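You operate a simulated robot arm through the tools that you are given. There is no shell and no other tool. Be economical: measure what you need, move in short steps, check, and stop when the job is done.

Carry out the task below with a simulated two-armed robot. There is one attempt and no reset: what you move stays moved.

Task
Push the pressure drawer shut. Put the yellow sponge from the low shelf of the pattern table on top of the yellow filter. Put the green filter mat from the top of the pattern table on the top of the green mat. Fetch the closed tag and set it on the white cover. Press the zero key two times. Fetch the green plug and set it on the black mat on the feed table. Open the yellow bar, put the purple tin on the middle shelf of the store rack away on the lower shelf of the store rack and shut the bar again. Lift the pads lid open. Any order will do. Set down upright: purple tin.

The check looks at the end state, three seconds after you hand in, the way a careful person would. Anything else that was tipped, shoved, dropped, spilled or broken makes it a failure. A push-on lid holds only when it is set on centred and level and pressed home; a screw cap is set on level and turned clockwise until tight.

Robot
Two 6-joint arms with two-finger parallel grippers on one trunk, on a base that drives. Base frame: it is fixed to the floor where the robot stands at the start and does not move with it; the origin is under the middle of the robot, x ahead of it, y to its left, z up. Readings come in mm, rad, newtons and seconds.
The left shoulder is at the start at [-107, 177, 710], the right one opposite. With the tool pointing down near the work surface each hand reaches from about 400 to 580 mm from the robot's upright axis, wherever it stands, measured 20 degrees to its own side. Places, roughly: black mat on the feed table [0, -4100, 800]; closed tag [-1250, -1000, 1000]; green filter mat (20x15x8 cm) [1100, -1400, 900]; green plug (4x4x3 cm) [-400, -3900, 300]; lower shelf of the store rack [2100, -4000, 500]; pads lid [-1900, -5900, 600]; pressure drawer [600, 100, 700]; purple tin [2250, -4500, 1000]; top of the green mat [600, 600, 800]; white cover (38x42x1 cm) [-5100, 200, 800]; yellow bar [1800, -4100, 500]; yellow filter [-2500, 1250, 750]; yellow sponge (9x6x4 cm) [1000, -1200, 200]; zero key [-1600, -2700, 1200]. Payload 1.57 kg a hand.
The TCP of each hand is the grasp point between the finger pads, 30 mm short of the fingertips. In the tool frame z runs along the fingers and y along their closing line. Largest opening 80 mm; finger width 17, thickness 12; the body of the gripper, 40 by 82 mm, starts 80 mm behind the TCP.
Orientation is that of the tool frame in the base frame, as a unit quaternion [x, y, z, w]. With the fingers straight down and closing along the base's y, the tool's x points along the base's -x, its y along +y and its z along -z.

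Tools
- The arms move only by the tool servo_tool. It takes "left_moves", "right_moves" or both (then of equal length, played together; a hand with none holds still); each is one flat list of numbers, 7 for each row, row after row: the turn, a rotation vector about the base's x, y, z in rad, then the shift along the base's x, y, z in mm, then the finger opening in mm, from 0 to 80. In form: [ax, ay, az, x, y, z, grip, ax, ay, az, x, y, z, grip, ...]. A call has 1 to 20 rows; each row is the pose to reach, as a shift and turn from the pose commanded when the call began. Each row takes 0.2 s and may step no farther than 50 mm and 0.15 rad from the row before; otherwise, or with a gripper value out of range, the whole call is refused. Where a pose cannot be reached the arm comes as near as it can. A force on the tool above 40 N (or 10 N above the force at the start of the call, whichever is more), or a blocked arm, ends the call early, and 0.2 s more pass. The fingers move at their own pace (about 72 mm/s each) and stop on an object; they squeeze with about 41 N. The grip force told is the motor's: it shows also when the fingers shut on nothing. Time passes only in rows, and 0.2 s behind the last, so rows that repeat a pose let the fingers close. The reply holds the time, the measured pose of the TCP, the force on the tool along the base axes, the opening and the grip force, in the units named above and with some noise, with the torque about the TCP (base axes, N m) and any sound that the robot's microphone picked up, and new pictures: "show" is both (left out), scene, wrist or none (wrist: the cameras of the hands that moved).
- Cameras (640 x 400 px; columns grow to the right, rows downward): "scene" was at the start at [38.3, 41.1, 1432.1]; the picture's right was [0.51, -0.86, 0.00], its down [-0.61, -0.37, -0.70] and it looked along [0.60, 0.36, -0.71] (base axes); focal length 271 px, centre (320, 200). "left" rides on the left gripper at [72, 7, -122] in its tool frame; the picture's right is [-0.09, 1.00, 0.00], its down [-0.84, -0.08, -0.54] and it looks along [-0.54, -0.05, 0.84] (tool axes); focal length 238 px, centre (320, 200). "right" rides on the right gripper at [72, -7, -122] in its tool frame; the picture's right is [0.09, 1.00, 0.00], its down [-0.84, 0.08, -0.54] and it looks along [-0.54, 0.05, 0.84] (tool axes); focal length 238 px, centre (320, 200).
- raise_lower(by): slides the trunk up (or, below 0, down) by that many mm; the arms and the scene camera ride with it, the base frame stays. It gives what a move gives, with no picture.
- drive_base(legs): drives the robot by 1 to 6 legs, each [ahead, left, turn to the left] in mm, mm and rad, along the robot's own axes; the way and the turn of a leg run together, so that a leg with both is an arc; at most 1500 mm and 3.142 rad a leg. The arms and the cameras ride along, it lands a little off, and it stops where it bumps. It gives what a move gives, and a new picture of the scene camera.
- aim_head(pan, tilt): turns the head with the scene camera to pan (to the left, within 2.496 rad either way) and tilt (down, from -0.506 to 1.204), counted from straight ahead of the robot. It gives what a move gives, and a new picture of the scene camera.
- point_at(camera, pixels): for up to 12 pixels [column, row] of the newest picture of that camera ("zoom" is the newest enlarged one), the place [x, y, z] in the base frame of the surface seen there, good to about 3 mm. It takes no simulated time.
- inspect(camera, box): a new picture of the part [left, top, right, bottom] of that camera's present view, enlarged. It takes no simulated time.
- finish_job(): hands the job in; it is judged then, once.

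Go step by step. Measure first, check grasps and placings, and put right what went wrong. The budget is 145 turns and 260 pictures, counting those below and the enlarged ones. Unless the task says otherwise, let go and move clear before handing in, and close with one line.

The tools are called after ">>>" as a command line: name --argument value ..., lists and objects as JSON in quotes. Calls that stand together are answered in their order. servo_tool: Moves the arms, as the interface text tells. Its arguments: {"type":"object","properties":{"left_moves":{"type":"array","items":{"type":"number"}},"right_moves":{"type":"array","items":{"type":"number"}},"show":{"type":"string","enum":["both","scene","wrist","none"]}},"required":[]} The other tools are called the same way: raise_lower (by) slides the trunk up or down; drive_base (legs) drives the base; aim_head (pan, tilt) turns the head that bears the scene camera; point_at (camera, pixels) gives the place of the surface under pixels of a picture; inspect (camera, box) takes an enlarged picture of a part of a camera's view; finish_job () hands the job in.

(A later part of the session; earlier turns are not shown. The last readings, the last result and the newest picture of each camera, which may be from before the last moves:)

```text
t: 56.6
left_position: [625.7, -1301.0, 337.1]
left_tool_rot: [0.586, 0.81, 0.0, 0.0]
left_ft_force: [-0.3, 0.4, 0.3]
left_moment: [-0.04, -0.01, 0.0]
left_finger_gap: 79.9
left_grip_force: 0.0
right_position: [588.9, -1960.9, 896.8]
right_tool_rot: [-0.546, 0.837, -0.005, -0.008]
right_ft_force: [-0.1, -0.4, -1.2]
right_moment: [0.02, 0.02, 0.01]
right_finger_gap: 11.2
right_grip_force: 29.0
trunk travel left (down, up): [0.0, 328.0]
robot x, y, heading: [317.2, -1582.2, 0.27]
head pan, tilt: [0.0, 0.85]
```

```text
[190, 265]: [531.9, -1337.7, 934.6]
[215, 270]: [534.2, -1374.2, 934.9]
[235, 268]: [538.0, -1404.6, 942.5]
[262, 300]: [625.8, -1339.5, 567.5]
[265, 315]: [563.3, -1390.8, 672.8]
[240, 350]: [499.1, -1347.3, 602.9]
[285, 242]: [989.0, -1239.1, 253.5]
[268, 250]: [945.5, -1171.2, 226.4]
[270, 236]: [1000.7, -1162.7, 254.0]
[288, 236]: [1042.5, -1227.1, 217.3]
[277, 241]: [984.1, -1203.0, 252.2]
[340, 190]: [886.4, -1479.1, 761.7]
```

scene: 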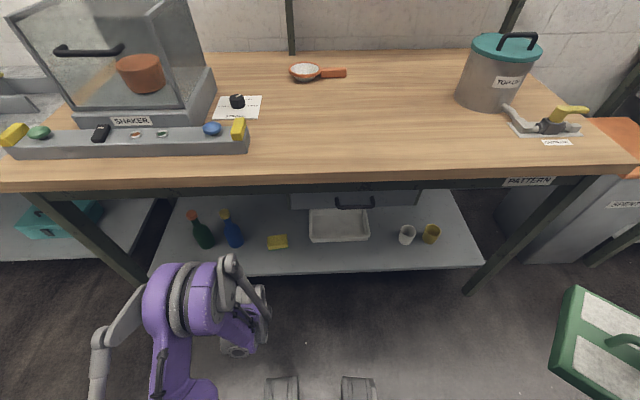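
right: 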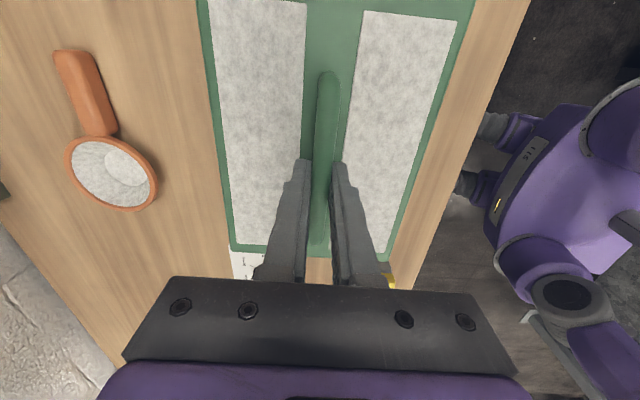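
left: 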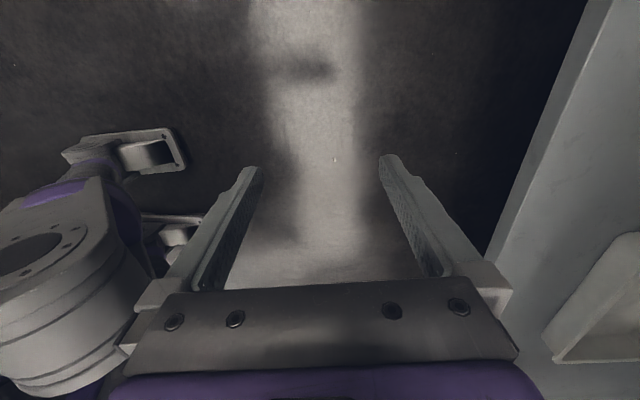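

The elbow is at z≈940, and standing further off keeps the forearm clear of the table edge. I'll drive in 110 mm and then reach forward above the sponge.

>>> drive_base --legs '[[110, 0, 0]]'

>>> servo_tool --left_moves '[0, 0, 0, 42, 11, 0, 80, 0, 0, 0, 84, 23, 0, 80, 0, 0, 0, 126, 34, 0, 80, 0, 0, 0, 168, 45, 0, 80, 0, 0, 0, 210, 57, 0, 80, 0, 0, 0, 250, 68, 0, 80, 0, 0, 0, 250, 68, 0, 80]'

```text
t: 57.8
left_position: [730.3, -1270.6, 338.6]
left_tool_rot: [0.584, 0.812, 0.001, 0.0]
left_ft_force: [1.0, 0.6, -0.1]
left_moment: [0.04, -0.01, 0.01]
left_finger_gap: 80.1
left_grip_force: 0.0
right_position: [694.6, -1931.9, 896.1]
right_tool_rot: [-0.547, 0.837, -0.005, -0.008]
right_ft_force: [0.1, 0.3, -1.6]
right_moment: [-0.03, 0.07, -0.01]
right_finger_gap: 11.0
right_grip_force: 28.7
trunk travel left (down, up): [0.0, 328.0]
robot x, y, heading: [422.7, -1551.1, 0.275]
head pan, tilt: [0.0, 0.85]
```

scene: 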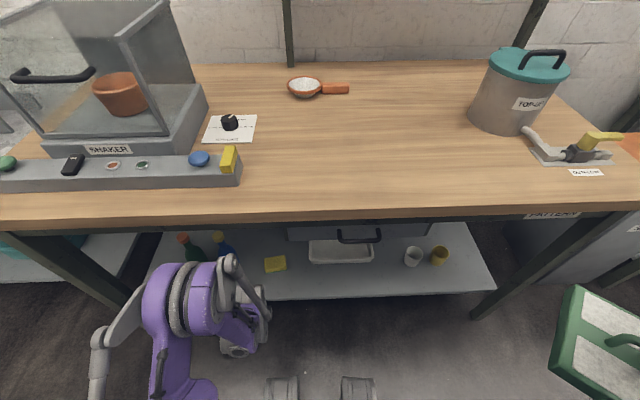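

```text
t: 59.4
left_position: [981.6, -1203.2, 338.7]
left_tool_rot: [0.584, 0.812, 0.0, 0.0]
left_ft_force: [-0.1, 0.3, 0.4]
left_moment: [0.01, 0.0, 0.0]
left_finger_gap: 80.1
left_grip_force: 0.0
right_position: [694.3, -1931.4, 896.9]
right_tool_rot: [-0.546, 0.838, -0.005, -0.008]
right_ft_force: [0.2, 0.2, -1.2]
right_moment: [0.0, 0.02, 0.0]
right_finger_gap: 11.1
right_grip_force: 28.8
trunk travel left (down, up): [0.0, 328.0]
robot x, y, heading: [425.5, -1546.2, 0.271]
head pan, tilt: [0.0, 0.85]
```

scene: 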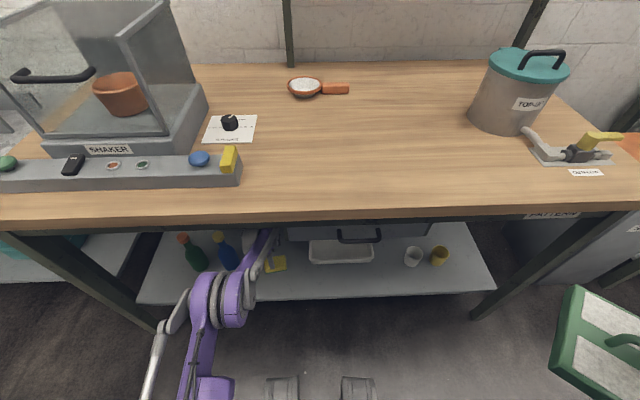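
left: 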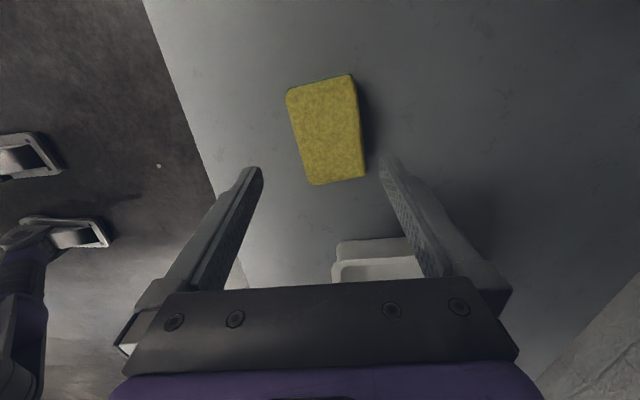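

The hand is above the sponge, which looks turned slightly relative to the fingers. I'll measure its top corners in the wrist view.

>>> point_at --camera "left" --pixels '[[290, 93], [347, 78], [315, 181], [362, 175], [325, 130], [328, 265]]'

```text
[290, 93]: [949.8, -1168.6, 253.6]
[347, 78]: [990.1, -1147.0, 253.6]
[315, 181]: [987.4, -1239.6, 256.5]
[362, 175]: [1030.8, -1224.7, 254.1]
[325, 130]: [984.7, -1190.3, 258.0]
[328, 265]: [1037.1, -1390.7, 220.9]
```

The sponge axis is 0.16 rad off the fingers and its centre is [989,-1195]. I'll correct, descend, grip and lift.

>>> servo_tool --left_moves '[0, 0, 0.08, 4, 4, 0, 80, 0, 0, 0.157, 8, 8, 0, 80, 0, 0, 0.157, 8, 8, -40, 80, 0, 0, 0.157, 8, 8, -70, 80, 0, 0, 0.157, 8, 8, -85, 80, 0, 0, 0.157, 8, 8, -85, 0, 0, 0, 0.157, 8, 8, -85, 0, 0, 0, 0.157, 8, 8, -85, 0, 0, 0, 0.157, 8, 8, -50, 0, 0, 0, 0.157, 8, 8, -10, 0]'

```text
t: 61.6
left_position: [987.2, -1195.0, 327.8]
left_tool_rot: [0.519, 0.855, -0.001, 0.001]
left_ft_force: [-0.4, -0.2, 1.4]
left_moment: [0.01, 0.0, 0.03]
left_finger_gap: 58.5
left_grip_force: 41.1
right_position: [693.0, -1931.5, 896.5]
right_tool_rot: [-0.546, 0.838, -0.005, -0.007]
right_ft_force: [0.4, 0.7, -2.4]
right_moment: [-0.01, -0.02, -0.02]
right_finger_gap: 11.2
right_grip_force: 28.7
trunk travel left (down, up): [0.0, 328.0]
robot x, y, heading: [422.7, -1550.6, 0.269]
head pan, tilt: [0.0, 0.85]
```

scene: 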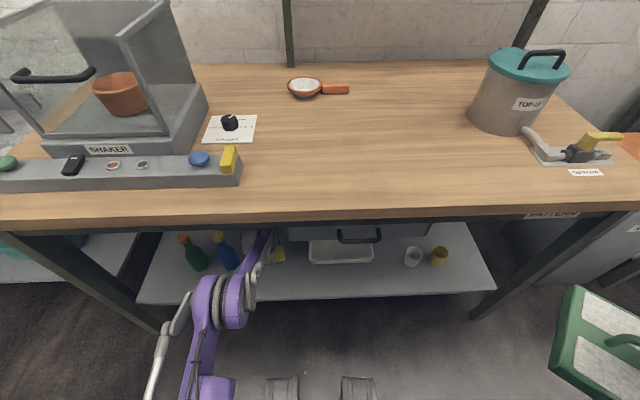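
left: 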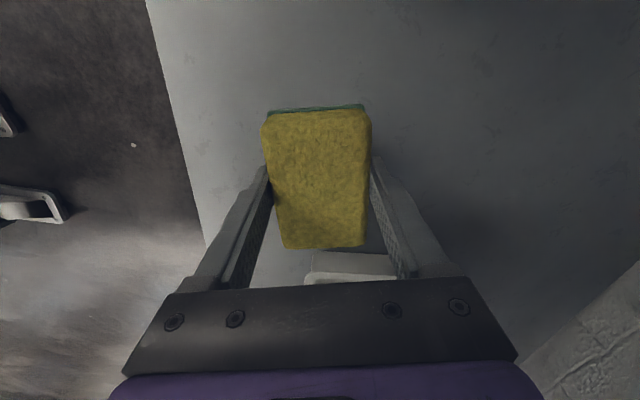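

Sponge held (gap 58.5 mm). I'll retract the arm the way it came, back the base off, and raise.

>>> servo_tool --left_moves '[0, 0, 0, -42, -12, 0, 0, 0, 0, 0, -84, -24, 0, 0, 0, 0, 0, -126, -36, 0, 0, 0, 0, 0, -168, -48, 0, 0, 0, 0, 0, -210, -60, 0, 0, 0, 0, 0, -256, -72, 0, 0, 0, 0, 0, -256, -72, 0, 0]' --show "none"

>>> drive_base --legs '[[-350, 0, 0]]'

>>> servo_tool --left_moves '[0, 0, 0.1, 0, 0, 48, 0, 0, 0, 0.2, 0, 0, 96, 0, 0, 0, 0.3, 0, 0, 144, 0, 0, 0, 0.4, 0, 0, 192, 0, 0, 0, 0.5, 0, 0, 240, 0, 0, 0, 0.6, 0, 0, 288, 0, 0, 0, 0.7, 0, 0, 336, 0, 0, 0, 0.8, 0, 0, 384, 0, 0, 0, 0.9, 0, 0, 432, 0, 0, 0, 1.0, -10, 40, 460, 0, 0, 0, 1.1, -20, 80, 480, 0, 0, 0, 1.2, -30, 120, 500, 0, 0, 0, 1.36, -40, 160, 520, 0]' --show "none"

>>> raise_lower --by 150

```text
t: 63.2
left_position: [731.1, -1267.2, 329.3]
left_tool_rot: [0.519, 0.855, 0.0, 0.0]
left_ft_force: [0.6, -0.3, -0.6]
left_moment: [0.0, -0.01, 0.0]
left_finger_gap: 58.5
left_grip_force: 41.8
right_position: [695.6, -1932.8, 897.1]
right_tool_rot: [-0.547, 0.837, -0.005, -0.008]
right_ft_force: [0.3, 0.0, -1.7]
right_moment: [0.02, 0.02, 0.0]
right_finger_gap: 11.1
right_grip_force: 28.7
trunk travel left (down, up): [0.0, 328.0]
robot x, y, heading: [422.7, -1548.1, 0.274]
head pan, tilt: [0.0, 0.85]
```

```text
t: 65.6
left_position: [396.4, -1356.1, 328.1]
left_tool_rot: [0.517, 0.856, -0.002, -0.001]
left_ft_force: [-0.3, -0.3, -1.0]
left_moment: [-0.02, 0.01, 0.0]
left_finger_gap: 58.0
left_grip_force: 41.1
right_position: [366.8, -2019.4, 896.6]
right_tool_rot: [-0.549, 0.836, -0.005, -0.009]
right_ft_force: [-0.2, 0.6, -2.4]
right_moment: [0.05, -0.04, 0.0]
right_finger_gap: 10.8
right_grip_force: 28.8
trunk travel left (down, up): [0.0, 328.0]
robot x, y, heading: [88.6, -1644.1, 0.279]
head pan, tilt: [0.0, 0.85]
stopped in leg 1: the robot was blocked; the commanded pose is now the measured one
```

scene: 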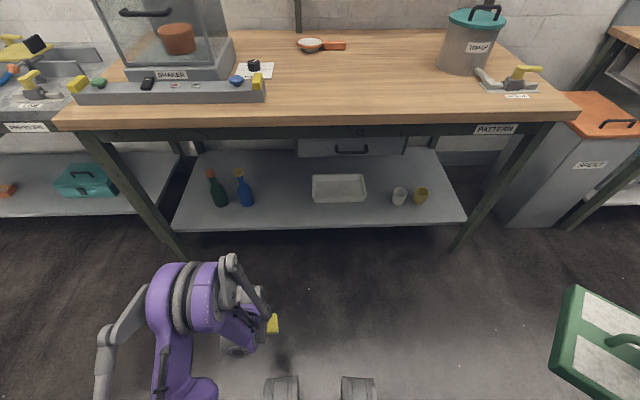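

```text
refused: row 13 steps farther than a row can; nothing moved
```

```text
t: 67.4
left_position: [404.0, -1356.1, 473.7]
left_tool_rot: [0.516, 0.856, -0.007, -0.004]
left_ft_force: [0.3, -0.4, -1.1]
left_moment: [0.01, 0.02, 0.01]
left_finger_gap: 58.6
left_grip_force: 41.1
right_position: [380.6, -2016.7, 1044.9]
right_tool_rot: [-0.549, 0.836, -0.004, -0.016]
right_ft_force: [1.0, -0.2, -1.7]
right_moment: [0.02, 0.02, -0.02]
right_finger_gap: 11.3
right_grip_force: 28.6
trunk travel left (down, up): [-150.0, 178.0]
robot x, y, heading: [94.2, -1643.5, 0.274]
head pan, tilt: [0.0, 0.85]
```

The base bumped something behind (blocked at x≈88). I'll move ahead to clear it and look behind.

>>> drive_base --legs '[[60, 0, 0]]'

>>> aim_head --pan -2.45 --tilt 0.6

>>> aim_head --pan 2.45 --tilt 0.6

```text
t: 68.3
left_position: [454.0, -1341.0, 479.1]
left_tool_rot: [0.517, 0.856, -0.001, 0.0]
left_ft_force: [1.0, 0.4, 0.0]
left_moment: [0.0, 0.0, 0.02]
left_finger_gap: 58.5
left_grip_force: 40.9
right_position: [421.6, -2005.6, 1045.9]
right_tool_rot: [-0.55, 0.835, -0.005, -0.009]
right_ft_force: [0.2, -0.1, -1.5]
right_moment: [0.04, 0.03, -0.04]
right_finger_gap: 11.2
right_grip_force: 28.6
trunk travel left (down, up): [-150.0, 178.0]
robot x, y, heading: [145.7, -1627.6, 0.279]
head pan, tilt: [0.0, 0.85]
```

scene: 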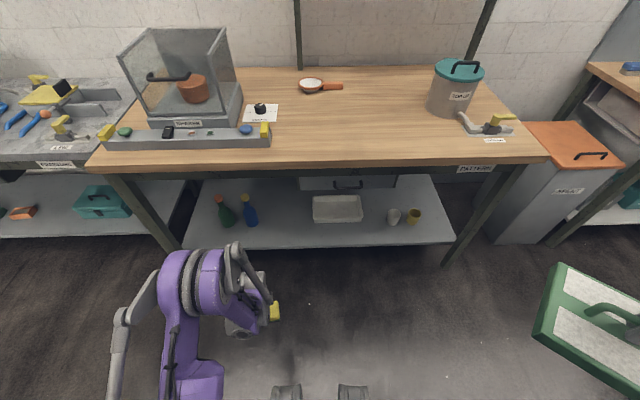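

```text
t: 70.6
left_position: [452.0, -1340.2, 478.7]
left_tool_rot: [0.517, 0.856, 0.0, 0.0]
left_ft_force: [-0.2, 0.5, -0.4]
left_moment: [0.01, 0.0, 0.03]
left_finger_gap: 58.0
left_grip_force: 40.6
right_position: [419.8, -2006.1, 1046.9]
right_tool_rot: [-0.55, 0.835, -0.005, -0.009]
right_ft_force: [0.3, 0.0, -1.9]
right_moment: [0.02, 0.01, -0.01]
right_finger_gap: 11.0
right_grip_force: 28.6
trunk travel left (down, up): [-150.0, 178.0]
robot x, y, heading: [145.7, -1625.2, 0.28]
head pan, tilt: [-2.45, 0.6]
```

scene: 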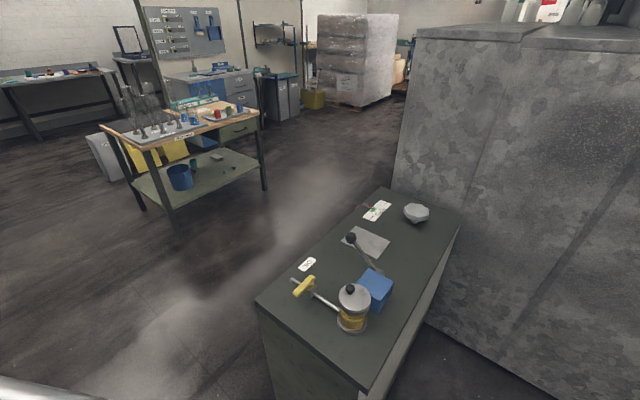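

```text
t: 74.4
left_position: [454.1, -1341.2, 478.1]
left_tool_rot: [0.517, 0.856, 0.0, 0.0]
left_ft_force: [-0.3, 0.9, 0.0]
left_moment: [0.01, 0.02, 0.02]
left_finger_gap: 58.4
left_grip_force: 41.3
right_position: [420.1, -2006.6, 1046.6]
right_tool_rot: [-0.548, 0.836, -0.005, -0.008]
right_ft_force: [0.2, -0.4, -2.0]
right_moment: [0.04, 0.05, -0.02]
right_finger_gap: 11.3
right_grip_force: 28.2
trunk travel left (down, up): [-150.0, 178.0]
robot x, y, heading: [147.4, -1627.0, 0.282]
head pan, tilt: [2.45, 0.6]
```

scene: 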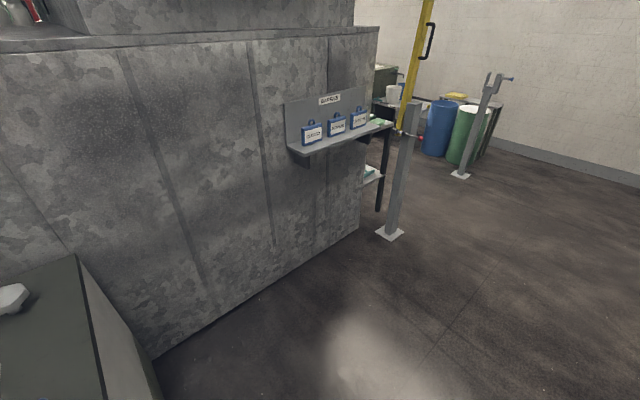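

I only bumped the heavy cabinet, and everything on it still stands. I also see the tag board with three tags at (335,125). I'll raise the left hand and zoom on the tags.

>>> servo_tool --left_moves '[0, 0, 0.1, 0, 0, 48, 0, 0, 0, 0.2, 0, 0, 96, 0, 0, 0, 0.3, 0, 0, 144, 0, 0, 0, 0.4, 0, 0, 192, 0, 0, 0, 0.5, 0, 0, 240, 0, 0, 0, 0.6, 0, 0, 288, 0, 0, 0, 0.7, 0, 0, 336, 0, 0, 0, 0.8, 0, 0, 384, 0, 0, 0, 0.9, 0, 0, 432, 0, 0, 0, 1.0, -10, 40, 460, 0, 0, 0, 1.1, -20, 80, 480, 0, 0, 0, 1.2, -30, 120, 500, 0, 0, 0, 1.3, -40, 160, 520, 0]' --show "none"

>>> inspect --camera "scene" --box '[270, 70, 430, 170]'

>>> point_at --camera "scene" --pixels '[[312, 136], [337, 128], [360, 122], [300, 153], [392, 127], [378, 30], [360, 228], [155, 357], [390, 233], [437, 0], [398, 130], [80, 258]]'

```text
t: 77.2
left_position: [412.8, -1180.4, 1000.2]
left_tool_rot: [-0.108, 0.994, 0.0, 0.0]
left_ft_force: [-0.3, -0.6, -1.0]
left_moment: [-0.02, 0.04, -0.02]
left_finger_gap: 58.5
left_grip_force: 41.7
right_position: [420.8, -2006.3, 1046.8]
right_tool_rot: [-0.548, 0.836, -0.005, -0.008]
right_ft_force: [0.5, 0.1, -2.2]
right_moment: [0.0, 0.0, 0.0]
right_finger_gap: 11.2
right_grip_force: 28.5
trunk travel left (down, up): [-150.0, 178.0]
robot x, y, heading: [145.3, -1626.9, 0.277]
head pan, tilt: [2.45, 0.6]
```

```text
4.00 times, centred on (350, 120) of scene
```

zoom: 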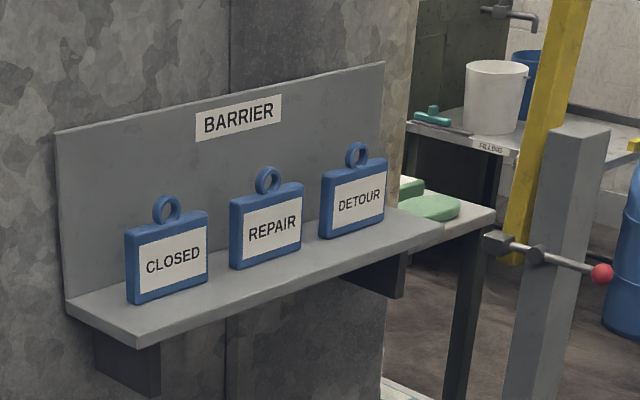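

```text
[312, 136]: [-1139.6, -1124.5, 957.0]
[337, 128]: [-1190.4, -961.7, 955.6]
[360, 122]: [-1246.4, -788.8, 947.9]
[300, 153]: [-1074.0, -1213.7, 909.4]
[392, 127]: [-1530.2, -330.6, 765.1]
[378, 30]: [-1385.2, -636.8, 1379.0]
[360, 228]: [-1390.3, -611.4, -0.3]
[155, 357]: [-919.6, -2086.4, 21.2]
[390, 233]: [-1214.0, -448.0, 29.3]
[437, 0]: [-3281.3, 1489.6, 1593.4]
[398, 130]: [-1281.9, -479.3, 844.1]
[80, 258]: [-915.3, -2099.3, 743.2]
```

The CLOSED tag stands at [-1140,-1124,957]. For now I'll drive left along the corridor toward the first bench to place the mat.

>>> drive_base --legs '[[60, 0, 0.043], [0, 1450, 0], [0, 200, 0]]'

>>> aim_head --pan 0.45 --tilt 0.7

```text
t: 92.4
left_position: [-37.3, 388.6, 1000.6]
left_tool_rot: [-0.12, 0.993, 0.0, 0.0]
left_ft_force: [0.0, 0.2, 0.2]
left_moment: [-0.05, -0.01, -0.02]
left_finger_gap: 58.7
left_grip_force: 41.3
right_position: [-8.6, -435.3, 1046.3]
right_tool_rot: [-0.559, 0.829, -0.005, -0.008]
right_ft_force: [0.4, 0.1, -2.1]
right_moment: [0.02, -0.03, -0.03]
right_finger_gap: 11.3
right_grip_force: 29.0
trunk travel left (down, up): [-150.0, 178.0]
robot x, y, heading: [-296.4, -66.4, 0.305]
head pan, tilt: [2.45, 0.6]
```

scene: 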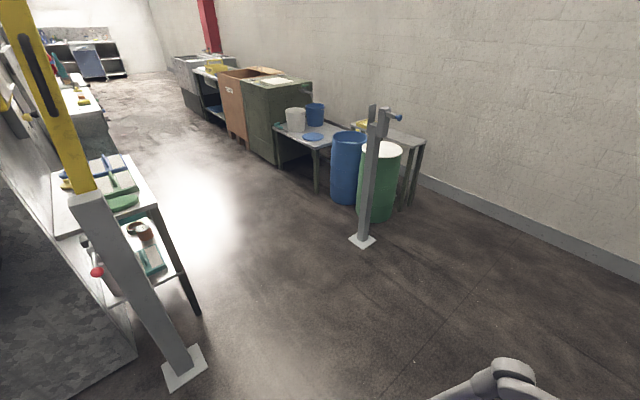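

```text
t: 94.4
left_position: [-35.8, 388.4, 1000.5]
left_tool_rot: [-0.12, 0.993, -0.001, 0.0]
left_ft_force: [-0.2, -0.1, 0.2]
left_moment: [0.0, 0.0, 0.02]
left_finger_gap: 58.5
left_grip_force: 40.9
right_position: [-9.6, -436.1, 1046.3]
right_tool_rot: [-0.559, 0.829, -0.005, -0.008]
right_ft_force: [0.5, -1.2, -1.5]
right_moment: [0.01, -0.03, -0.03]
right_finger_gap: 11.2
right_grip_force: 28.5
trunk travel left (down, up): [-150.0, 178.0]
robot x, y, heading: [-289.4, -64.5, 0.302]
head pan, tilt: [0.45, 0.7]
```

scene: 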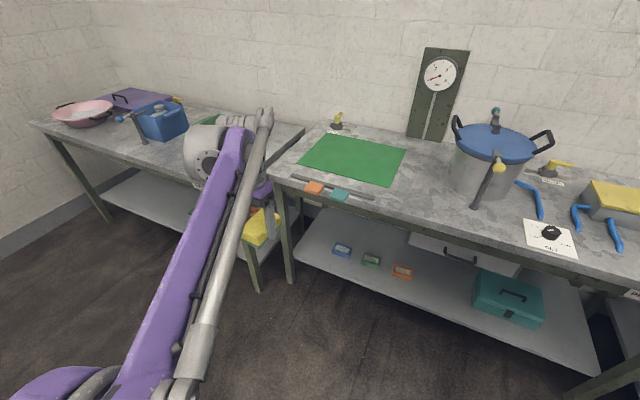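

The green mat is fully visible around (352,160). I'll measure its corners and the left bench's edge.

>>> point_at --camera "scene" --pixels '[[330, 134], [404, 151], [389, 186], [300, 165], [352, 160], [270, 178], [450, 226], [303, 127], [250, 170], [370, 195], [33, 123], [290, 284]]'

```text
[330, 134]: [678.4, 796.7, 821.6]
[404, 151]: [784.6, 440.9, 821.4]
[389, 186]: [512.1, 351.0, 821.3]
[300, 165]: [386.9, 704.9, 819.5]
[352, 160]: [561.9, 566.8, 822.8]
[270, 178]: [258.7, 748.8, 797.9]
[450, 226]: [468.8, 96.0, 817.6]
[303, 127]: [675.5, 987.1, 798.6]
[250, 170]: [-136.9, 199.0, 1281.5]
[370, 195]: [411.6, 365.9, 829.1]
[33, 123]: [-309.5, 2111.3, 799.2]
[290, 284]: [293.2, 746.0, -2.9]
```

The green mat's centre is [590,573] and its near edge is at n≈592. I'll swing the right arm forward, tuck the left hand in, then drive to the bench.

>>> servo_tool --right_moves '[0, 0, 0.06, 19, 41, -4, 0, 0, 0, 0.12, 38, 81, -8, 0, 0, 0, 0.18, 56, 122, -12, 0, 0, 0, 0.24, 75, 162, -16, 0, 0, 0, 0.3, 94, 203, -20, 0, 0, 0, 0.36, 113, 244, -24, 0, 0, 0, 0.42, 132, 284, -28, 0, 0, 0, 0.48, 150, 325, -32, 0, 0, 0, 0.54, 169, 365, -36, 0, 0, 0, 0.6, 188, 406, -40, 0, 0, 0, 0.65, 207, 447, -40, 0, 0, 0, 0.7, 226, 487, -40, 0]' --left_moves '[0, 0, 0, -31, -10, 15, 0, 0, 0, 0, -62, -20, 30, 0, 0, 0, 0, -93, -30, 45, 0, 0, 0, 0, -124, -39, 60, 0, 0, 0, 0, -124, -39, 60, 0, 0, 0, 0, -124, -39, 60, 0, 0, 0, 0, -124, -39, 60, 0, 0, 0, 0, -124, -39, 60, 0, 0, 0, 0, -124, -39, 60, 0, 0, 0, 0, -124, -39, 60, 0, 0, 0, 0, -124, -39, 60, 0, 0, 0, 0, -124, -39, 60, 0]' --show "none"

>>> drive_base --legs '[[0, 372, 0.015], [440, 0, 0]]'

>>> aim_head --pan 0.0 --tilt 0.9

```text
t: 97.0
left_position: [-161.8, 350.5, 1062.0]
left_tool_rot: [-0.12, 0.993, 0.0, -0.001]
left_ft_force: [0.6, 0.8, -0.7]
left_moment: [-0.02, 0.02, 0.01]
left_finger_gap: 58.7
left_grip_force: 40.7
right_position: [218.2, 55.0, 1005.9]
right_tool_rot: [0.81, -0.586, 0.008, 0.005]
right_ft_force: [0.2, 0.4, -1.2]
right_moment: [0.0, 0.05, 0.02]
right_finger_gap: 11.2
right_grip_force: 29.0
trunk travel left (down, up): [-150.0, 178.0]
robot x, y, heading: [-291.1, -67.1, 0.302]
head pan, tilt: [0.45, 0.7]
```

```text
t: 103.0
left_position: [148.2, 835.6, 1062.2]
left_tool_rot: [-0.122, 0.992, 0.0, 0.0]
left_ft_force: [-0.5, 0.3, -0.5]
left_moment: [0.0, 0.04, -0.01]
left_finger_gap: 58.6
left_grip_force: 40.8
right_position: [529.1, 540.3, 1006.9]
right_tool_rot: [0.811, -0.584, 0.008, 0.006]
right_ft_force: [0.0, 0.2, -0.8]
right_moment: [-0.01, 0.02, 0.0]
right_finger_gap: 10.9
right_grip_force: 28.6
trunk travel left (down, up): [-150.0, 178.0]
robot x, y, heading: [22.8, 417.5, 0.307]
head pan, tilt: [0.45, 0.7]
```

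scene: 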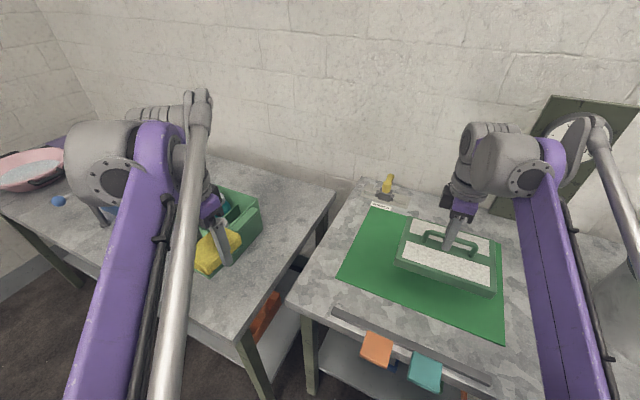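

```text
t: 103.9
left_position: [147.8, 834.8, 1061.0]
left_tool_rot: [-0.122, 0.993, 0.0, 0.0]
left_ft_force: [-0.2, 0.1, 0.3]
left_moment: [0.01, -0.04, 0.02]
left_finger_gap: 58.3
left_grip_force: 41.1
right_position: [529.6, 540.7, 1006.4]
right_tool_rot: [0.811, -0.585, 0.008, 0.006]
right_ft_force: [0.0, 0.2, -1.1]
right_moment: [0.01, 0.01, -0.01]
right_finger_gap: 11.0
right_grip_force: 29.1
trunk travel left (down, up): [-150.0, 178.0]
robot x, y, heading: [16.4, 424.7, 0.309]
head pan, tilt: [0.0, 0.901]
```

scene: 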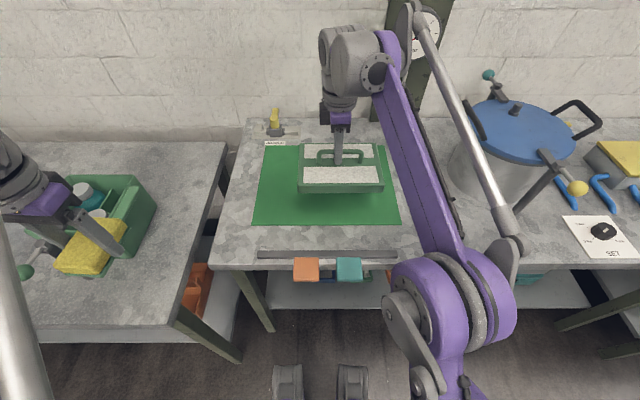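

The board hangs over the green mat. I'll shift it 45 mm inward, lower to just touching, release and rise.

>>> servo_tool --right_moves '[0, 0, 0, 23, 12, -20, 0, 0, 0, 0, 45, 24, -50, 0, 0, 0, 0, 45, 24, -85, 0, 0, 0, 0, 45, 24, -105, 0, 0, 0, 0, 45, 24, -111, 0, 0, 0, 0, 45, 24, -115, 0, 0, 0, 0, 45, 24, -117, 0]'

```text
t: 105.5
left_position: [147.6, 836.2, 1061.8]
left_tool_rot: [-0.122, 0.993, -0.001, -0.001]
left_ft_force: [-0.5, 0.3, -0.6]
left_moment: [-0.01, 0.02, 0.0]
left_finger_gap: 58.5
left_grip_force: 40.9
right_position: [575.1, 564.1, 889.7]
right_tool_rot: [0.811, -0.585, 0.009, 0.006]
right_ft_force: [4.7, 1.8, 11.4]
right_moment: [-0.63, -0.27, 0.04]
right_finger_gap: 11.2
right_grip_force: 28.7
trunk travel left (down, up): [-150.0, 178.0]
robot x, y, heading: [21.1, 419.9, 0.305]
head pan, tilt: [0.0, 0.901]
```

scene: 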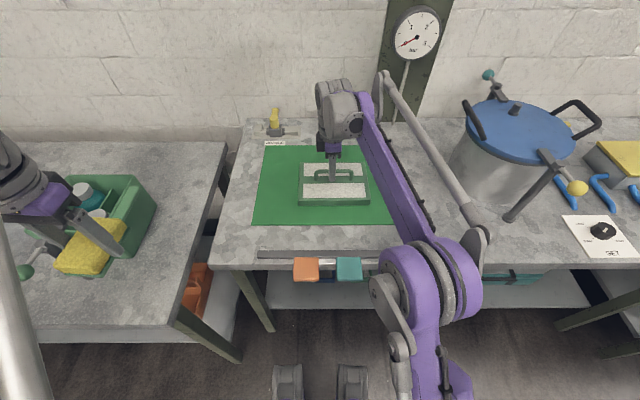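
right: 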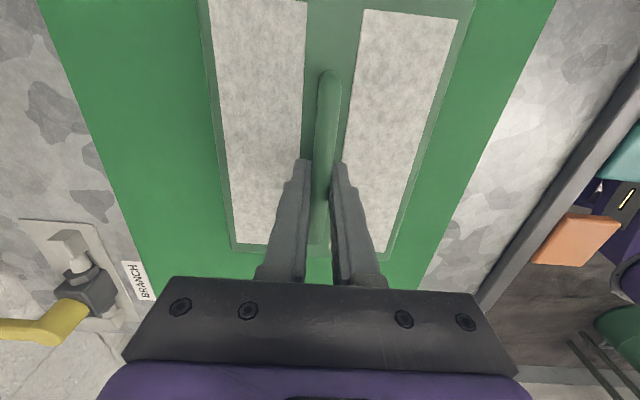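

It has touched down (11 N) and sits inside the mat's edges. I'll release and rise, then turn the tool back.

>>> servo_tool --right_moves '[0, 0, 0, 0, 0, 2, 50, 0, 0, 0, 0, 0, 2, 50, 0, 0, 0, 0, 0, 2, 50, 0, 0, 0, 0, 0, 45, 50, 0, 0, 0, 0, 0, 90, 50, 0, 0, 0, 0, 0, 130, 50, 0, 0, -0.14, -20, -6, 140, 60, 0, 0, -0.28, -40, -12, 150, 60, 0, 0, -0.42, -60, -18, 160, 60, 0, 0, -0.56, -80, -24, 170, 60, 0, 0, -0.7, -100, -30, 170, 60, 0, 0, -0.84, -120, -36, 170, 60, 0, 0, -0.98, -140, -42, 170, 60, 0, 0, -1.12, -160, -48, 170, 60, 0, 0, -1.26, -180, -54, 170, 60, 0, 0, -1.4, -200, -60, 170, 60, 0, 0, -1.54, -200, -60, 170, 60]' --show "scene"

```text
t: 109.1
left_position: [148.3, 836.1, 1061.7]
left_tool_rot: [-0.122, 0.993, 0.0, 0.0]
left_ft_force: [-0.7, -0.3, -0.2]
left_moment: [-0.01, 0.01, -0.01]
left_finger_gap: 58.6
left_grip_force: 41.2
right_position: [375.3, 502.9, 1059.4]
right_tool_rot: [-0.175, 0.985, -0.001, -0.01]
right_ft_force: [0.6, -0.5, 0.5]
right_moment: [-0.02, -0.02, 0.0]
right_finger_gap: 59.8
right_grip_force: 0.1
right hand out of reach, approached as far as the arm can: row 5, 6, 7, 8
trunk travel left (down, up): [-150.0, 178.0]
robot x, y, heading: [17.7, 423.9, 0.308]
head pan, tilt: [0.0, 0.901]
```

scene: 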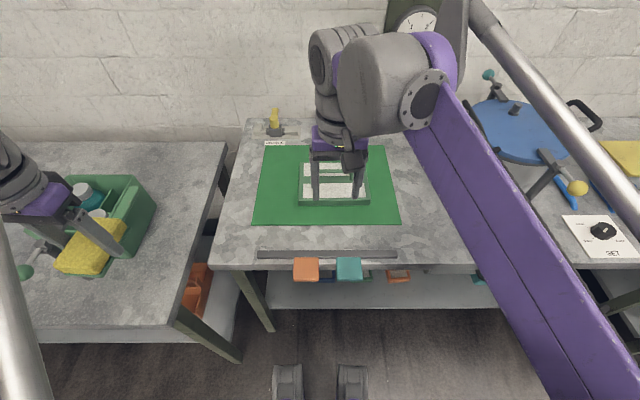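

The mat stands on the green mat. Next I'll back up, turn around, and drive to face the CLOSED tag on the partition.

>>> drive_base --legs '[[-450, 0, 0], [0, 0, 3.14], [0, 1260, 0], [250, 0, 0]]'

>>> aim_head --pan -0.2 --tilt 0.5

```text
t: 131.7
left_position: [-359.5, -1414.1, 1061.1]
left_tool_rot: [0.991, 0.134, 0.0, 0.0]
left_ft_force: [-0.1, 0.8, -0.3]
left_moment: [-0.02, -0.01, 0.01]
left_finger_gap: 58.4
left_grip_force: 41.0
right_position: [-594.5, -1089.2, 1059.8]
right_tool_rot: [0.982, 0.187, 0.009, -0.002]
right_ft_force: [-0.4, 0.3, -0.9]
right_moment: [0.04, -0.04, 0.01]
right_finger_gap: 60.0
right_grip_force: 0.0
trunk travel left (down, up): [-150.0, 178.0]
robot x, y, heading: [-241.9, -998.0, -2.807]
head pan, tilt: [0.0, 0.901]
```

scene: 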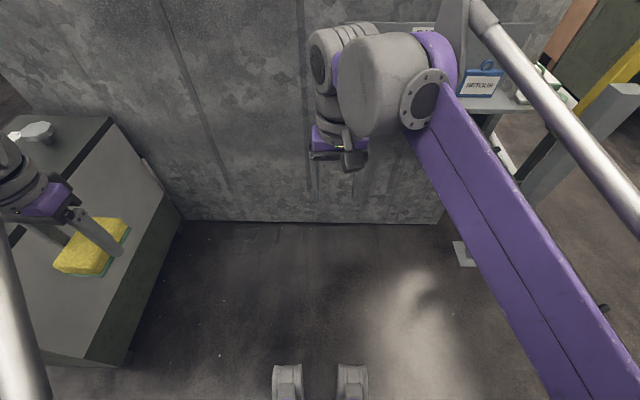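

```text
t: 132.5
left_position: [-358.9, -1413.5, 1062.4]
left_tool_rot: [0.991, 0.134, 0.0, 0.0]
left_ft_force: [-0.2, -0.6, -0.1]
left_moment: [-0.02, 0.01, 0.0]
left_finger_gap: 58.2
left_grip_force: 41.3
right_position: [-593.3, -1088.9, 1059.3]
right_tool_rot: [0.982, 0.187, 0.009, -0.002]
right_ft_force: [0.5, 0.7, -0.4]
right_moment: [0.02, -0.02, 0.01]
right_finger_gap: 60.1
right_grip_force: 0.0
trunk travel left (down, up): [-150.0, 178.0]
robot x, y, heading: [-241.4, -996.8, -2.813]
head pan, tilt: [-0.201, 0.499]
```

scene: 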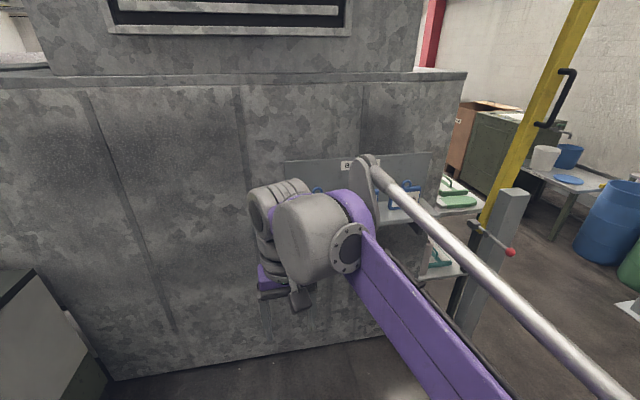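

The tag is 891 mm ahead and 173 mm to the right, with the cabinet on the left. I'll check the cabinet's clearance before driving ahead.

>>> aim_head --pan 0.3 --tilt 0.9

```text
t: 133.5
left_position: [-358.7, -1414.4, 1062.8]
left_tool_rot: [0.991, 0.134, 0.0, 0.0]
left_ft_force: [0.2, 0.6, -0.8]
left_moment: [-0.01, 0.0, -0.01]
left_finger_gap: 58.6
left_grip_force: 41.2
right_position: [-593.6, -1088.0, 1059.2]
right_tool_rot: [0.982, 0.187, 0.009, -0.002]
right_ft_force: [0.3, 0.0, 0.4]
right_moment: [-0.02, 0.01, 0.01]
right_finger_gap: 60.0
right_grip_force: 0.1
trunk travel left (down, up): [-150.0, 178.0]
robot x, y, heading: [-237.3, -995.9, -2.811]
head pan, tilt: [0.3, 0.901]
```

scene: 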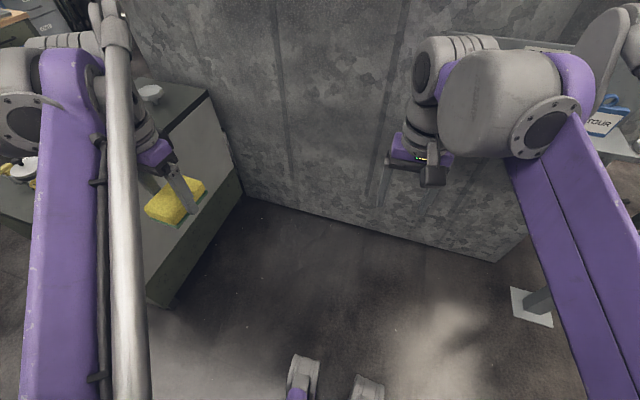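

>>> point_at --camera "scene" --pixels '[[165, 307], [242, 197], [210, 230], [207, 95], [172, 83], [302, 357], [370, 380], [480, 258], [525, 305], [612, 125]]'

```text
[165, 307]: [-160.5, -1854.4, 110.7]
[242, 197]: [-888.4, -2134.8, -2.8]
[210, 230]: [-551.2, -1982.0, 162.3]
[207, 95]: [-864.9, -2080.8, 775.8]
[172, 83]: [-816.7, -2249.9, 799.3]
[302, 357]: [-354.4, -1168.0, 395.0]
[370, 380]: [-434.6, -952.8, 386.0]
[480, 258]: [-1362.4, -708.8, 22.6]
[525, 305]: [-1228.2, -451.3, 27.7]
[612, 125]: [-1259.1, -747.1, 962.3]
```

Plenty of room. I'll raise the trunk a bit, drive ahead, and position the right hand over the tag, turning it to close along the shelf's depth.

>>> raise_lower --by 80

>>> drive_base --legs '[[370, 0, 0]]'

>>> servo_tool --right_moves '[0, 0, 0.15, -10, 16, 0, 70, 0, 0, 0.3, -20, 32, 0, 70, 0, 0, 0.45, -30, 48, 0, 70, 0, 0, 0.6, -40, 64, 0, 70, 0, 0, 0.75, -40, 80, 0, 70, 0, 0, 0.9, -40, 96, 0, 70, 0, 0, 1.05, -40, 110, 0, 70, 0, 0, 1.2, -40, 110, 0, 70, 0, 0, 1.35, -40, 110, 0, 70, 0, 0, 1.5, -40, 110, 0, 70, 0, 0, 1.57, -40, 110, 0, 70]'

```text
t: 134.6
left_position: [-357.2, -1414.4, 1141.6]
left_tool_rot: [0.991, 0.134, 0.0, 0.0]
left_ft_force: [-0.7, -0.2, 0.3]
left_moment: [-0.02, 0.03, -0.01]
left_finger_gap: 58.6
left_grip_force: 40.6
right_position: [-593.1, -1088.7, 1139.1]
right_tool_rot: [0.982, 0.187, 0.01, -0.002]
right_ft_force: [0.7, -0.2, -0.9]
right_moment: [-0.02, 0.02, -0.01]
right_finger_gap: 60.0
right_grip_force: 0.1
trunk travel left (down, up): [-230.0, 98.0]
robot x, y, heading: [-244.0, -997.5, -2.813]
head pan, tilt: [0.3, 0.901]
```

```text
t: 137.0
left_position: [-717.1, -1537.0, 1141.7]
left_tool_rot: [0.991, 0.132, 0.0, 0.0]
left_ft_force: [0.6, 0.1, 0.1]
left_moment: [-0.01, 0.0, -0.03]
left_finger_gap: 58.5
left_grip_force: 40.4
right_position: [-950.9, -1209.7, 1138.3]
right_tool_rot: [0.983, 0.185, 0.01, -0.002]
right_ft_force: [0.7, 0.0, -1.0]
right_moment: [0.04, -0.05, 0.03]
right_finger_gap: 59.9
right_grip_force: 0.1
trunk travel left (down, up): [-230.0, 98.0]
robot x, y, heading: [-597.8, -1121.4, -2.813]
head pan, tilt: [0.3, 0.901]
```

scene: 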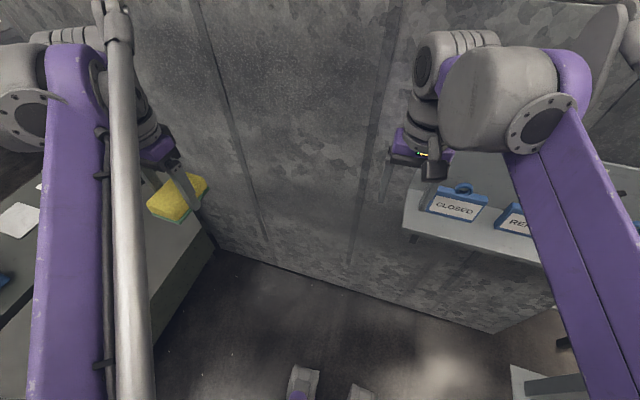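

```text
t: 139.4
left_position: [-717.3, -1536.4, 1143.1]
left_tool_rot: [0.991, 0.132, -0.001, 0.0]
left_ft_force: [0.2, -0.3, -0.4]
left_moment: [-0.01, 0.03, 0.01]
left_finger_gap: 58.4
left_grip_force: 41.5
right_position: [-990.5, -1100.5, 1138.0]
right_tool_rot: [0.563, 0.826, 0.005, -0.008]
right_ft_force: [1.1, 0.0, -0.9]
right_moment: [0.0, -0.01, 0.03]
right_finger_gap: 70.2
right_grip_force: 0.0
trunk travel left (down, up): [-230.0, 98.0]
robot x, y, heading: [-599.1, -1119.0, -2.816]
head pan, tilt: [0.3, 0.901]
```

scene: 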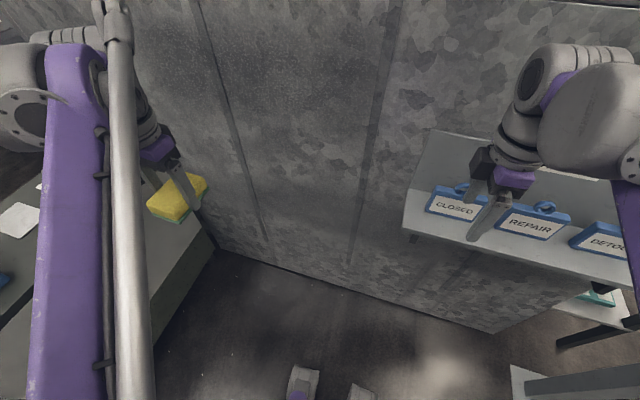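
right: 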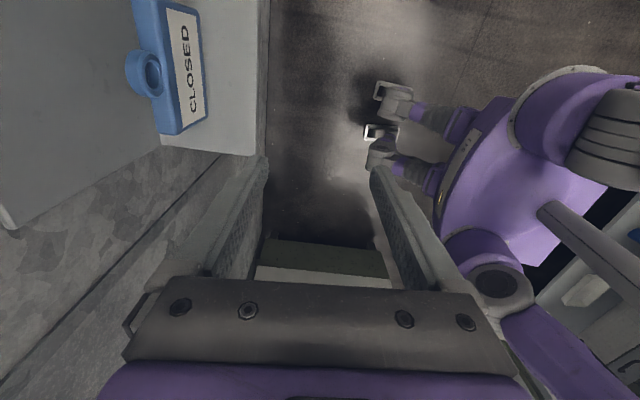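

The CLOSED tag shows at scene (455,208) and in the wrist view at (175,70). I'll measure it from both.

>>> inspect --camera "scene" --box '[400, 160, 560, 260]'

>>> point_at --camera "scene" --pixels '[[433, 187], [482, 200], [427, 211], [473, 221], [461, 184], [461, 192], [455, 208], [415, 215], [458, 240], [430, 150], [470, 165]]'

>>> point_at --camera "right" --pixels '[[175, 8], [170, 125], [150, 70], [132, 72], [195, 70], [208, 115], [240, 120], [70, 90], [15, 220], [215, 30]]'

```text
4.00 times, centred on (480, 210) of scene
```

zoom: 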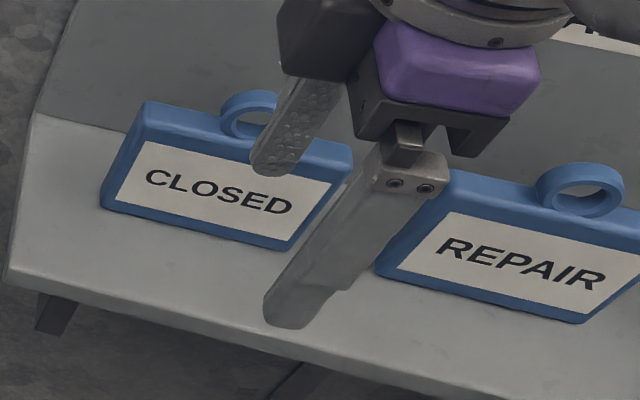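

```text
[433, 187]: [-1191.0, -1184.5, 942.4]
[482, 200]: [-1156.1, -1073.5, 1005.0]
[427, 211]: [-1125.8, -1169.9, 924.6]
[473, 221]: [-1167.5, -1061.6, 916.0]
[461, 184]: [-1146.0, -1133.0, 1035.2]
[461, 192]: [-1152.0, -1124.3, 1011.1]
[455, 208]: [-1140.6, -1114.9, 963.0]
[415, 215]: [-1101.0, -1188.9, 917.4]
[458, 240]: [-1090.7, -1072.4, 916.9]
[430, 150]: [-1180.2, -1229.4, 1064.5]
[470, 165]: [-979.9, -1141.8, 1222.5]
```

```text
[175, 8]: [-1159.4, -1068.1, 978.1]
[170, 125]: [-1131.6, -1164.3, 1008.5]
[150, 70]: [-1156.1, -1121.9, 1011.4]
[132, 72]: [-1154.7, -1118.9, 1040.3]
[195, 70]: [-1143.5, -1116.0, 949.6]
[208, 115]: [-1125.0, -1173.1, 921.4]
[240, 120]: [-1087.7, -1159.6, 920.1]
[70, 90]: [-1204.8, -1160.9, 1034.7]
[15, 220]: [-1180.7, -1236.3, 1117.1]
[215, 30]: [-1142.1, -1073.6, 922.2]
```

The tag plate is at about [-1152,-1118], z 917–1008 with its ring to 1040, and 60 mm in front of the board. I'll go above it and check alignment.

>>> servo_tool --right_moves '[0, 0, -0.03, -40, -4, -10, 56, 0, 0, -0.06, -80, -9, -20, 56, 0, 0, -0.09, -121, -13, -30, 56, 0, 0, -0.09, -161, -17, -38, 56, 0, 0, -0.09, -161, -17, -38, 56]'

```text
t: 140.6
left_position: [-716.1, -1536.6, 1142.5]
left_tool_rot: [0.991, 0.132, 0.0, 0.0]
left_ft_force: [-0.6, 0.2, 1.1]
left_moment: [-0.02, 0.01, 0.0]
left_finger_gap: 58.5
left_grip_force: 40.7
right_position: [-1151.5, -1114.7, 1100.9]
right_tool_rot: [0.601, 0.799, 0.005, -0.008]
right_ft_force: [0.2, -0.4, -0.7]
right_moment: [0.0, 0.04, 0.01]
right_finger_gap: 55.9
right_grip_force: 0.1
trunk travel left (down, up): [-230.0, 98.0]
robot x, y, heading: [-594.0, -1120.7, -2.817]
head pan, tilt: [0.3, 0.901]
```

scene: 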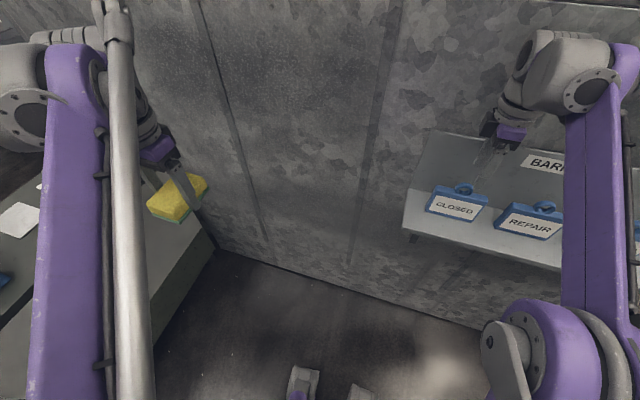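
right: 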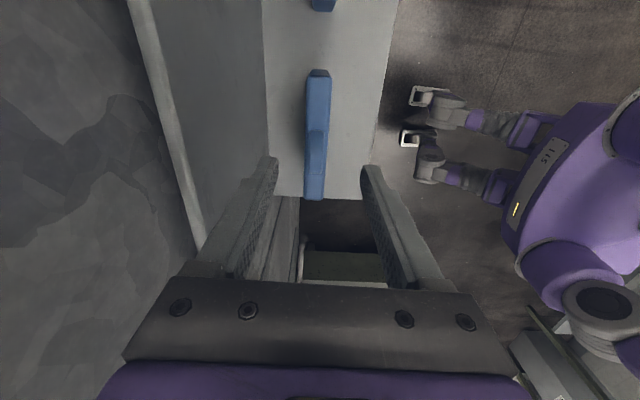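

The tag lines up at column 317 between the fingers. I'll descend, close and lift.

>>> servo_tool --right_moves '[0, 0, 0, 0, -2, -45, 56, 0, 0, 0, 0, -2, -85, 56, 0, 0, 0, 0, -2, -114, 56, 0, 0, 0, 0, -2, -114, 0, 0, 0, 0, 0, -2, -114, 0, 0, 0, 0, 0, -2, -114, 0, 0, 0, 0, 0, -2, -80, 0, 0, 0, 0, 0, -2, -40, 0, 0, 0, 0, 0, -2, 0, 0, 0, 0, 0, 45, 10, 5, 0, 0, 0, 0, 90, 22, 5, 0, 0, 0, 0, 135, 34, 5, 0, 0, 0, 0, 180, 46, 5, 0]'

```text
t: 143.4
left_position: [-716.4, -1535.4, 1142.0]
left_tool_rot: [0.991, 0.132, -0.001, -0.001]
left_ft_force: [-0.2, 0.1, 0.1]
left_moment: [-0.03, 0.02, 0.01]
left_finger_gap: 58.6
left_grip_force: 41.1
right_position: [-969.4, -1070.5, 1107.2]
right_tool_rot: [0.601, 0.799, 0.005, -0.008]
right_ft_force: [0.8, 0.5, -1.3]
right_moment: [0.01, 0.02, -0.03]
right_finger_gap: 21.5
right_grip_force: 34.7
trunk travel left (down, up): [-230.0, 98.0]
robot x, y, heading: [-593.8, -1118.9, -2.812]
head pan, tilt: [0.3, 0.901]
```

scene: 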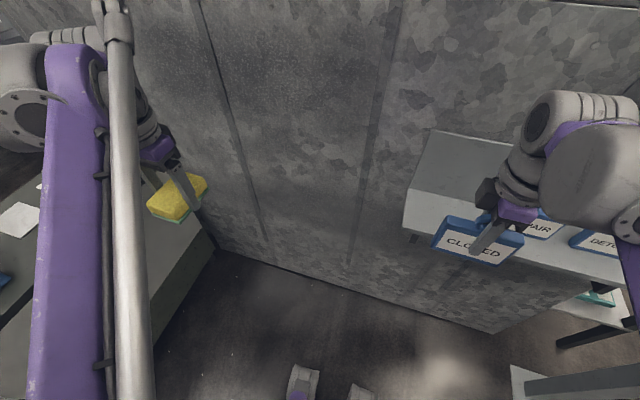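
right: 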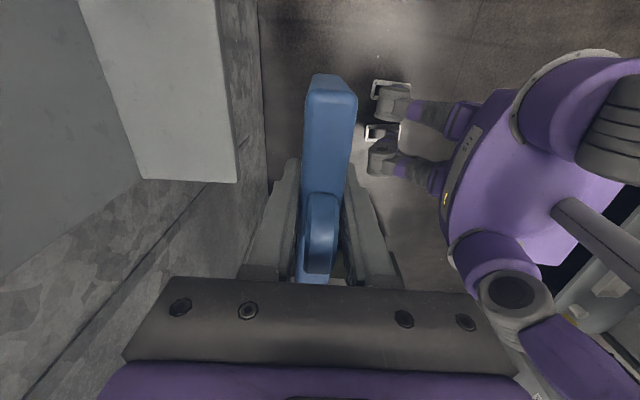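

The tag is held (gap 21.5 mm). I'll back off, turn toward the far area, and look at the route through the barrier.

>>> drive_base --legs '[[-450, 0, 0], [0, 0, -1.07], [0, 0, 0]]'

>>> aim_head --pan 0.0 --tilt 0.3

```text
t: 149.1
left_position: [-598.3, -1075.4, 1143.5]
left_tool_rot: [0.922, -0.388, 0.0, -0.001]
left_ft_force: [0.4, 0.9, -1.3]
left_moment: [0.01, -0.04, 0.04]
left_finger_gap: 58.3
left_grip_force: 40.9
right_position: [-316.1, -626.1, 1106.8]
right_tool_rot: [0.923, 0.385, 0.009, -0.004]
right_ft_force: [0.4, 0.4, -2.1]
right_moment: [-0.02, -0.03, -0.01]
right_finger_gap: 21.6
right_grip_force: 34.0
trunk travel left (down, up): [-230.0, 98.0]
robot x, y, heading: [-174.2, -977.1, 2.405]
head pan, tilt: [0.3, 0.901]
```

scene: 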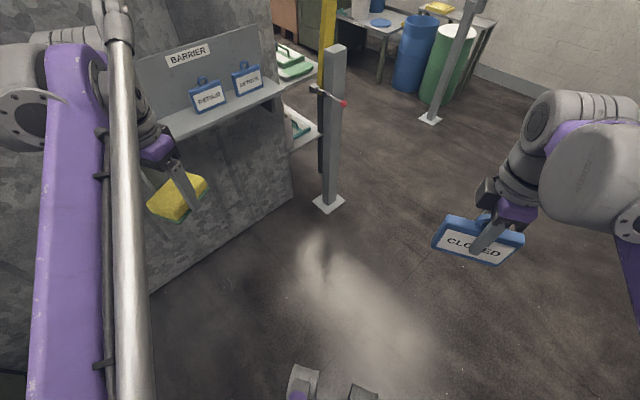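

```text
t: 150.1
left_position: [-597.3, -1074.4, 1141.0]
left_tool_rot: [0.922, -0.388, 0.0, 0.0]
left_ft_force: [0.2, -0.3, -1.2]
left_moment: [0.01, 0.03, -0.04]
left_finger_gap: 58.4
left_grip_force: 41.1
right_position: [-315.2, -626.8, 1107.1]
right_tool_rot: [0.923, 0.385, 0.009, -0.004]
right_ft_force: [0.2, 0.0, -1.4]
right_moment: [-0.01, 0.0, 0.01]
right_finger_gap: 21.6
right_grip_force: 34.8
trunk travel left (down, up): [-230.0, 98.0]
robot x, y, heading: [-175.4, -977.4, 2.408]
head pan, tilt: [0.0, 0.3]
```

scene: 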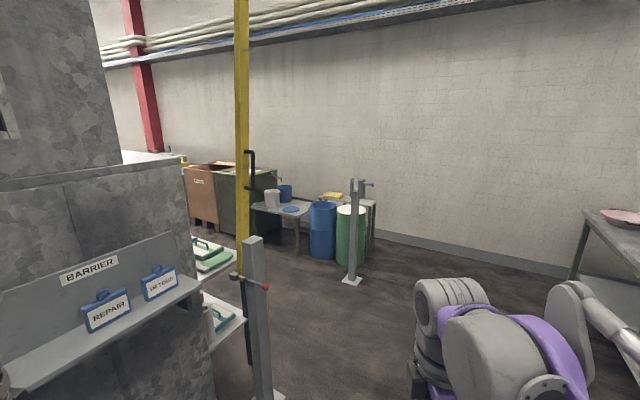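

>>> inspect --camera "scene" --box '[170, 140, 400, 290]'

>>> point_at --camera "scene" --pixels '[[334, 194], [352, 281], [265, 398], [322, 255], [345, 265], [181, 162], [373, 210], [290, 210], [372, 248], [255, 190], [212, 250], [230, 330]]'

```text
2.67 times, centred on (285, 215) of scene
```

zoom: 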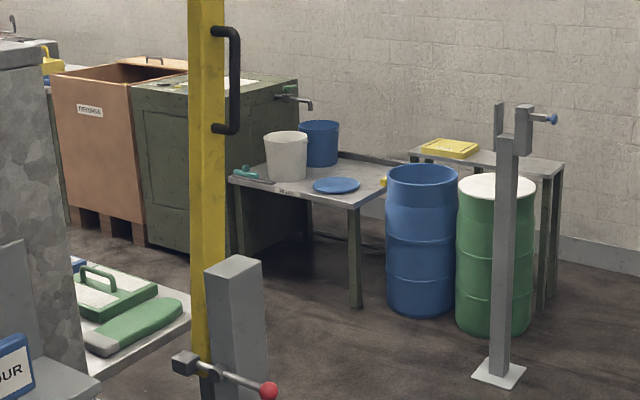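

```text
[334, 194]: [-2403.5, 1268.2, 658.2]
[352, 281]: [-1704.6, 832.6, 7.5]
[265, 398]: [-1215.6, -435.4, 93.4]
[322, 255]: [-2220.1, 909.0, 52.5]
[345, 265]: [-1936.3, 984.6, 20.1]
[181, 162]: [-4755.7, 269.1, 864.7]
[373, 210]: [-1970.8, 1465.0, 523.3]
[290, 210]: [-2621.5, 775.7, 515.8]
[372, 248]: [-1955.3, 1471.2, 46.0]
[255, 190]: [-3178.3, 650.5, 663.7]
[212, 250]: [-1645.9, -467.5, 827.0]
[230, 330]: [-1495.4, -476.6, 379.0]
```

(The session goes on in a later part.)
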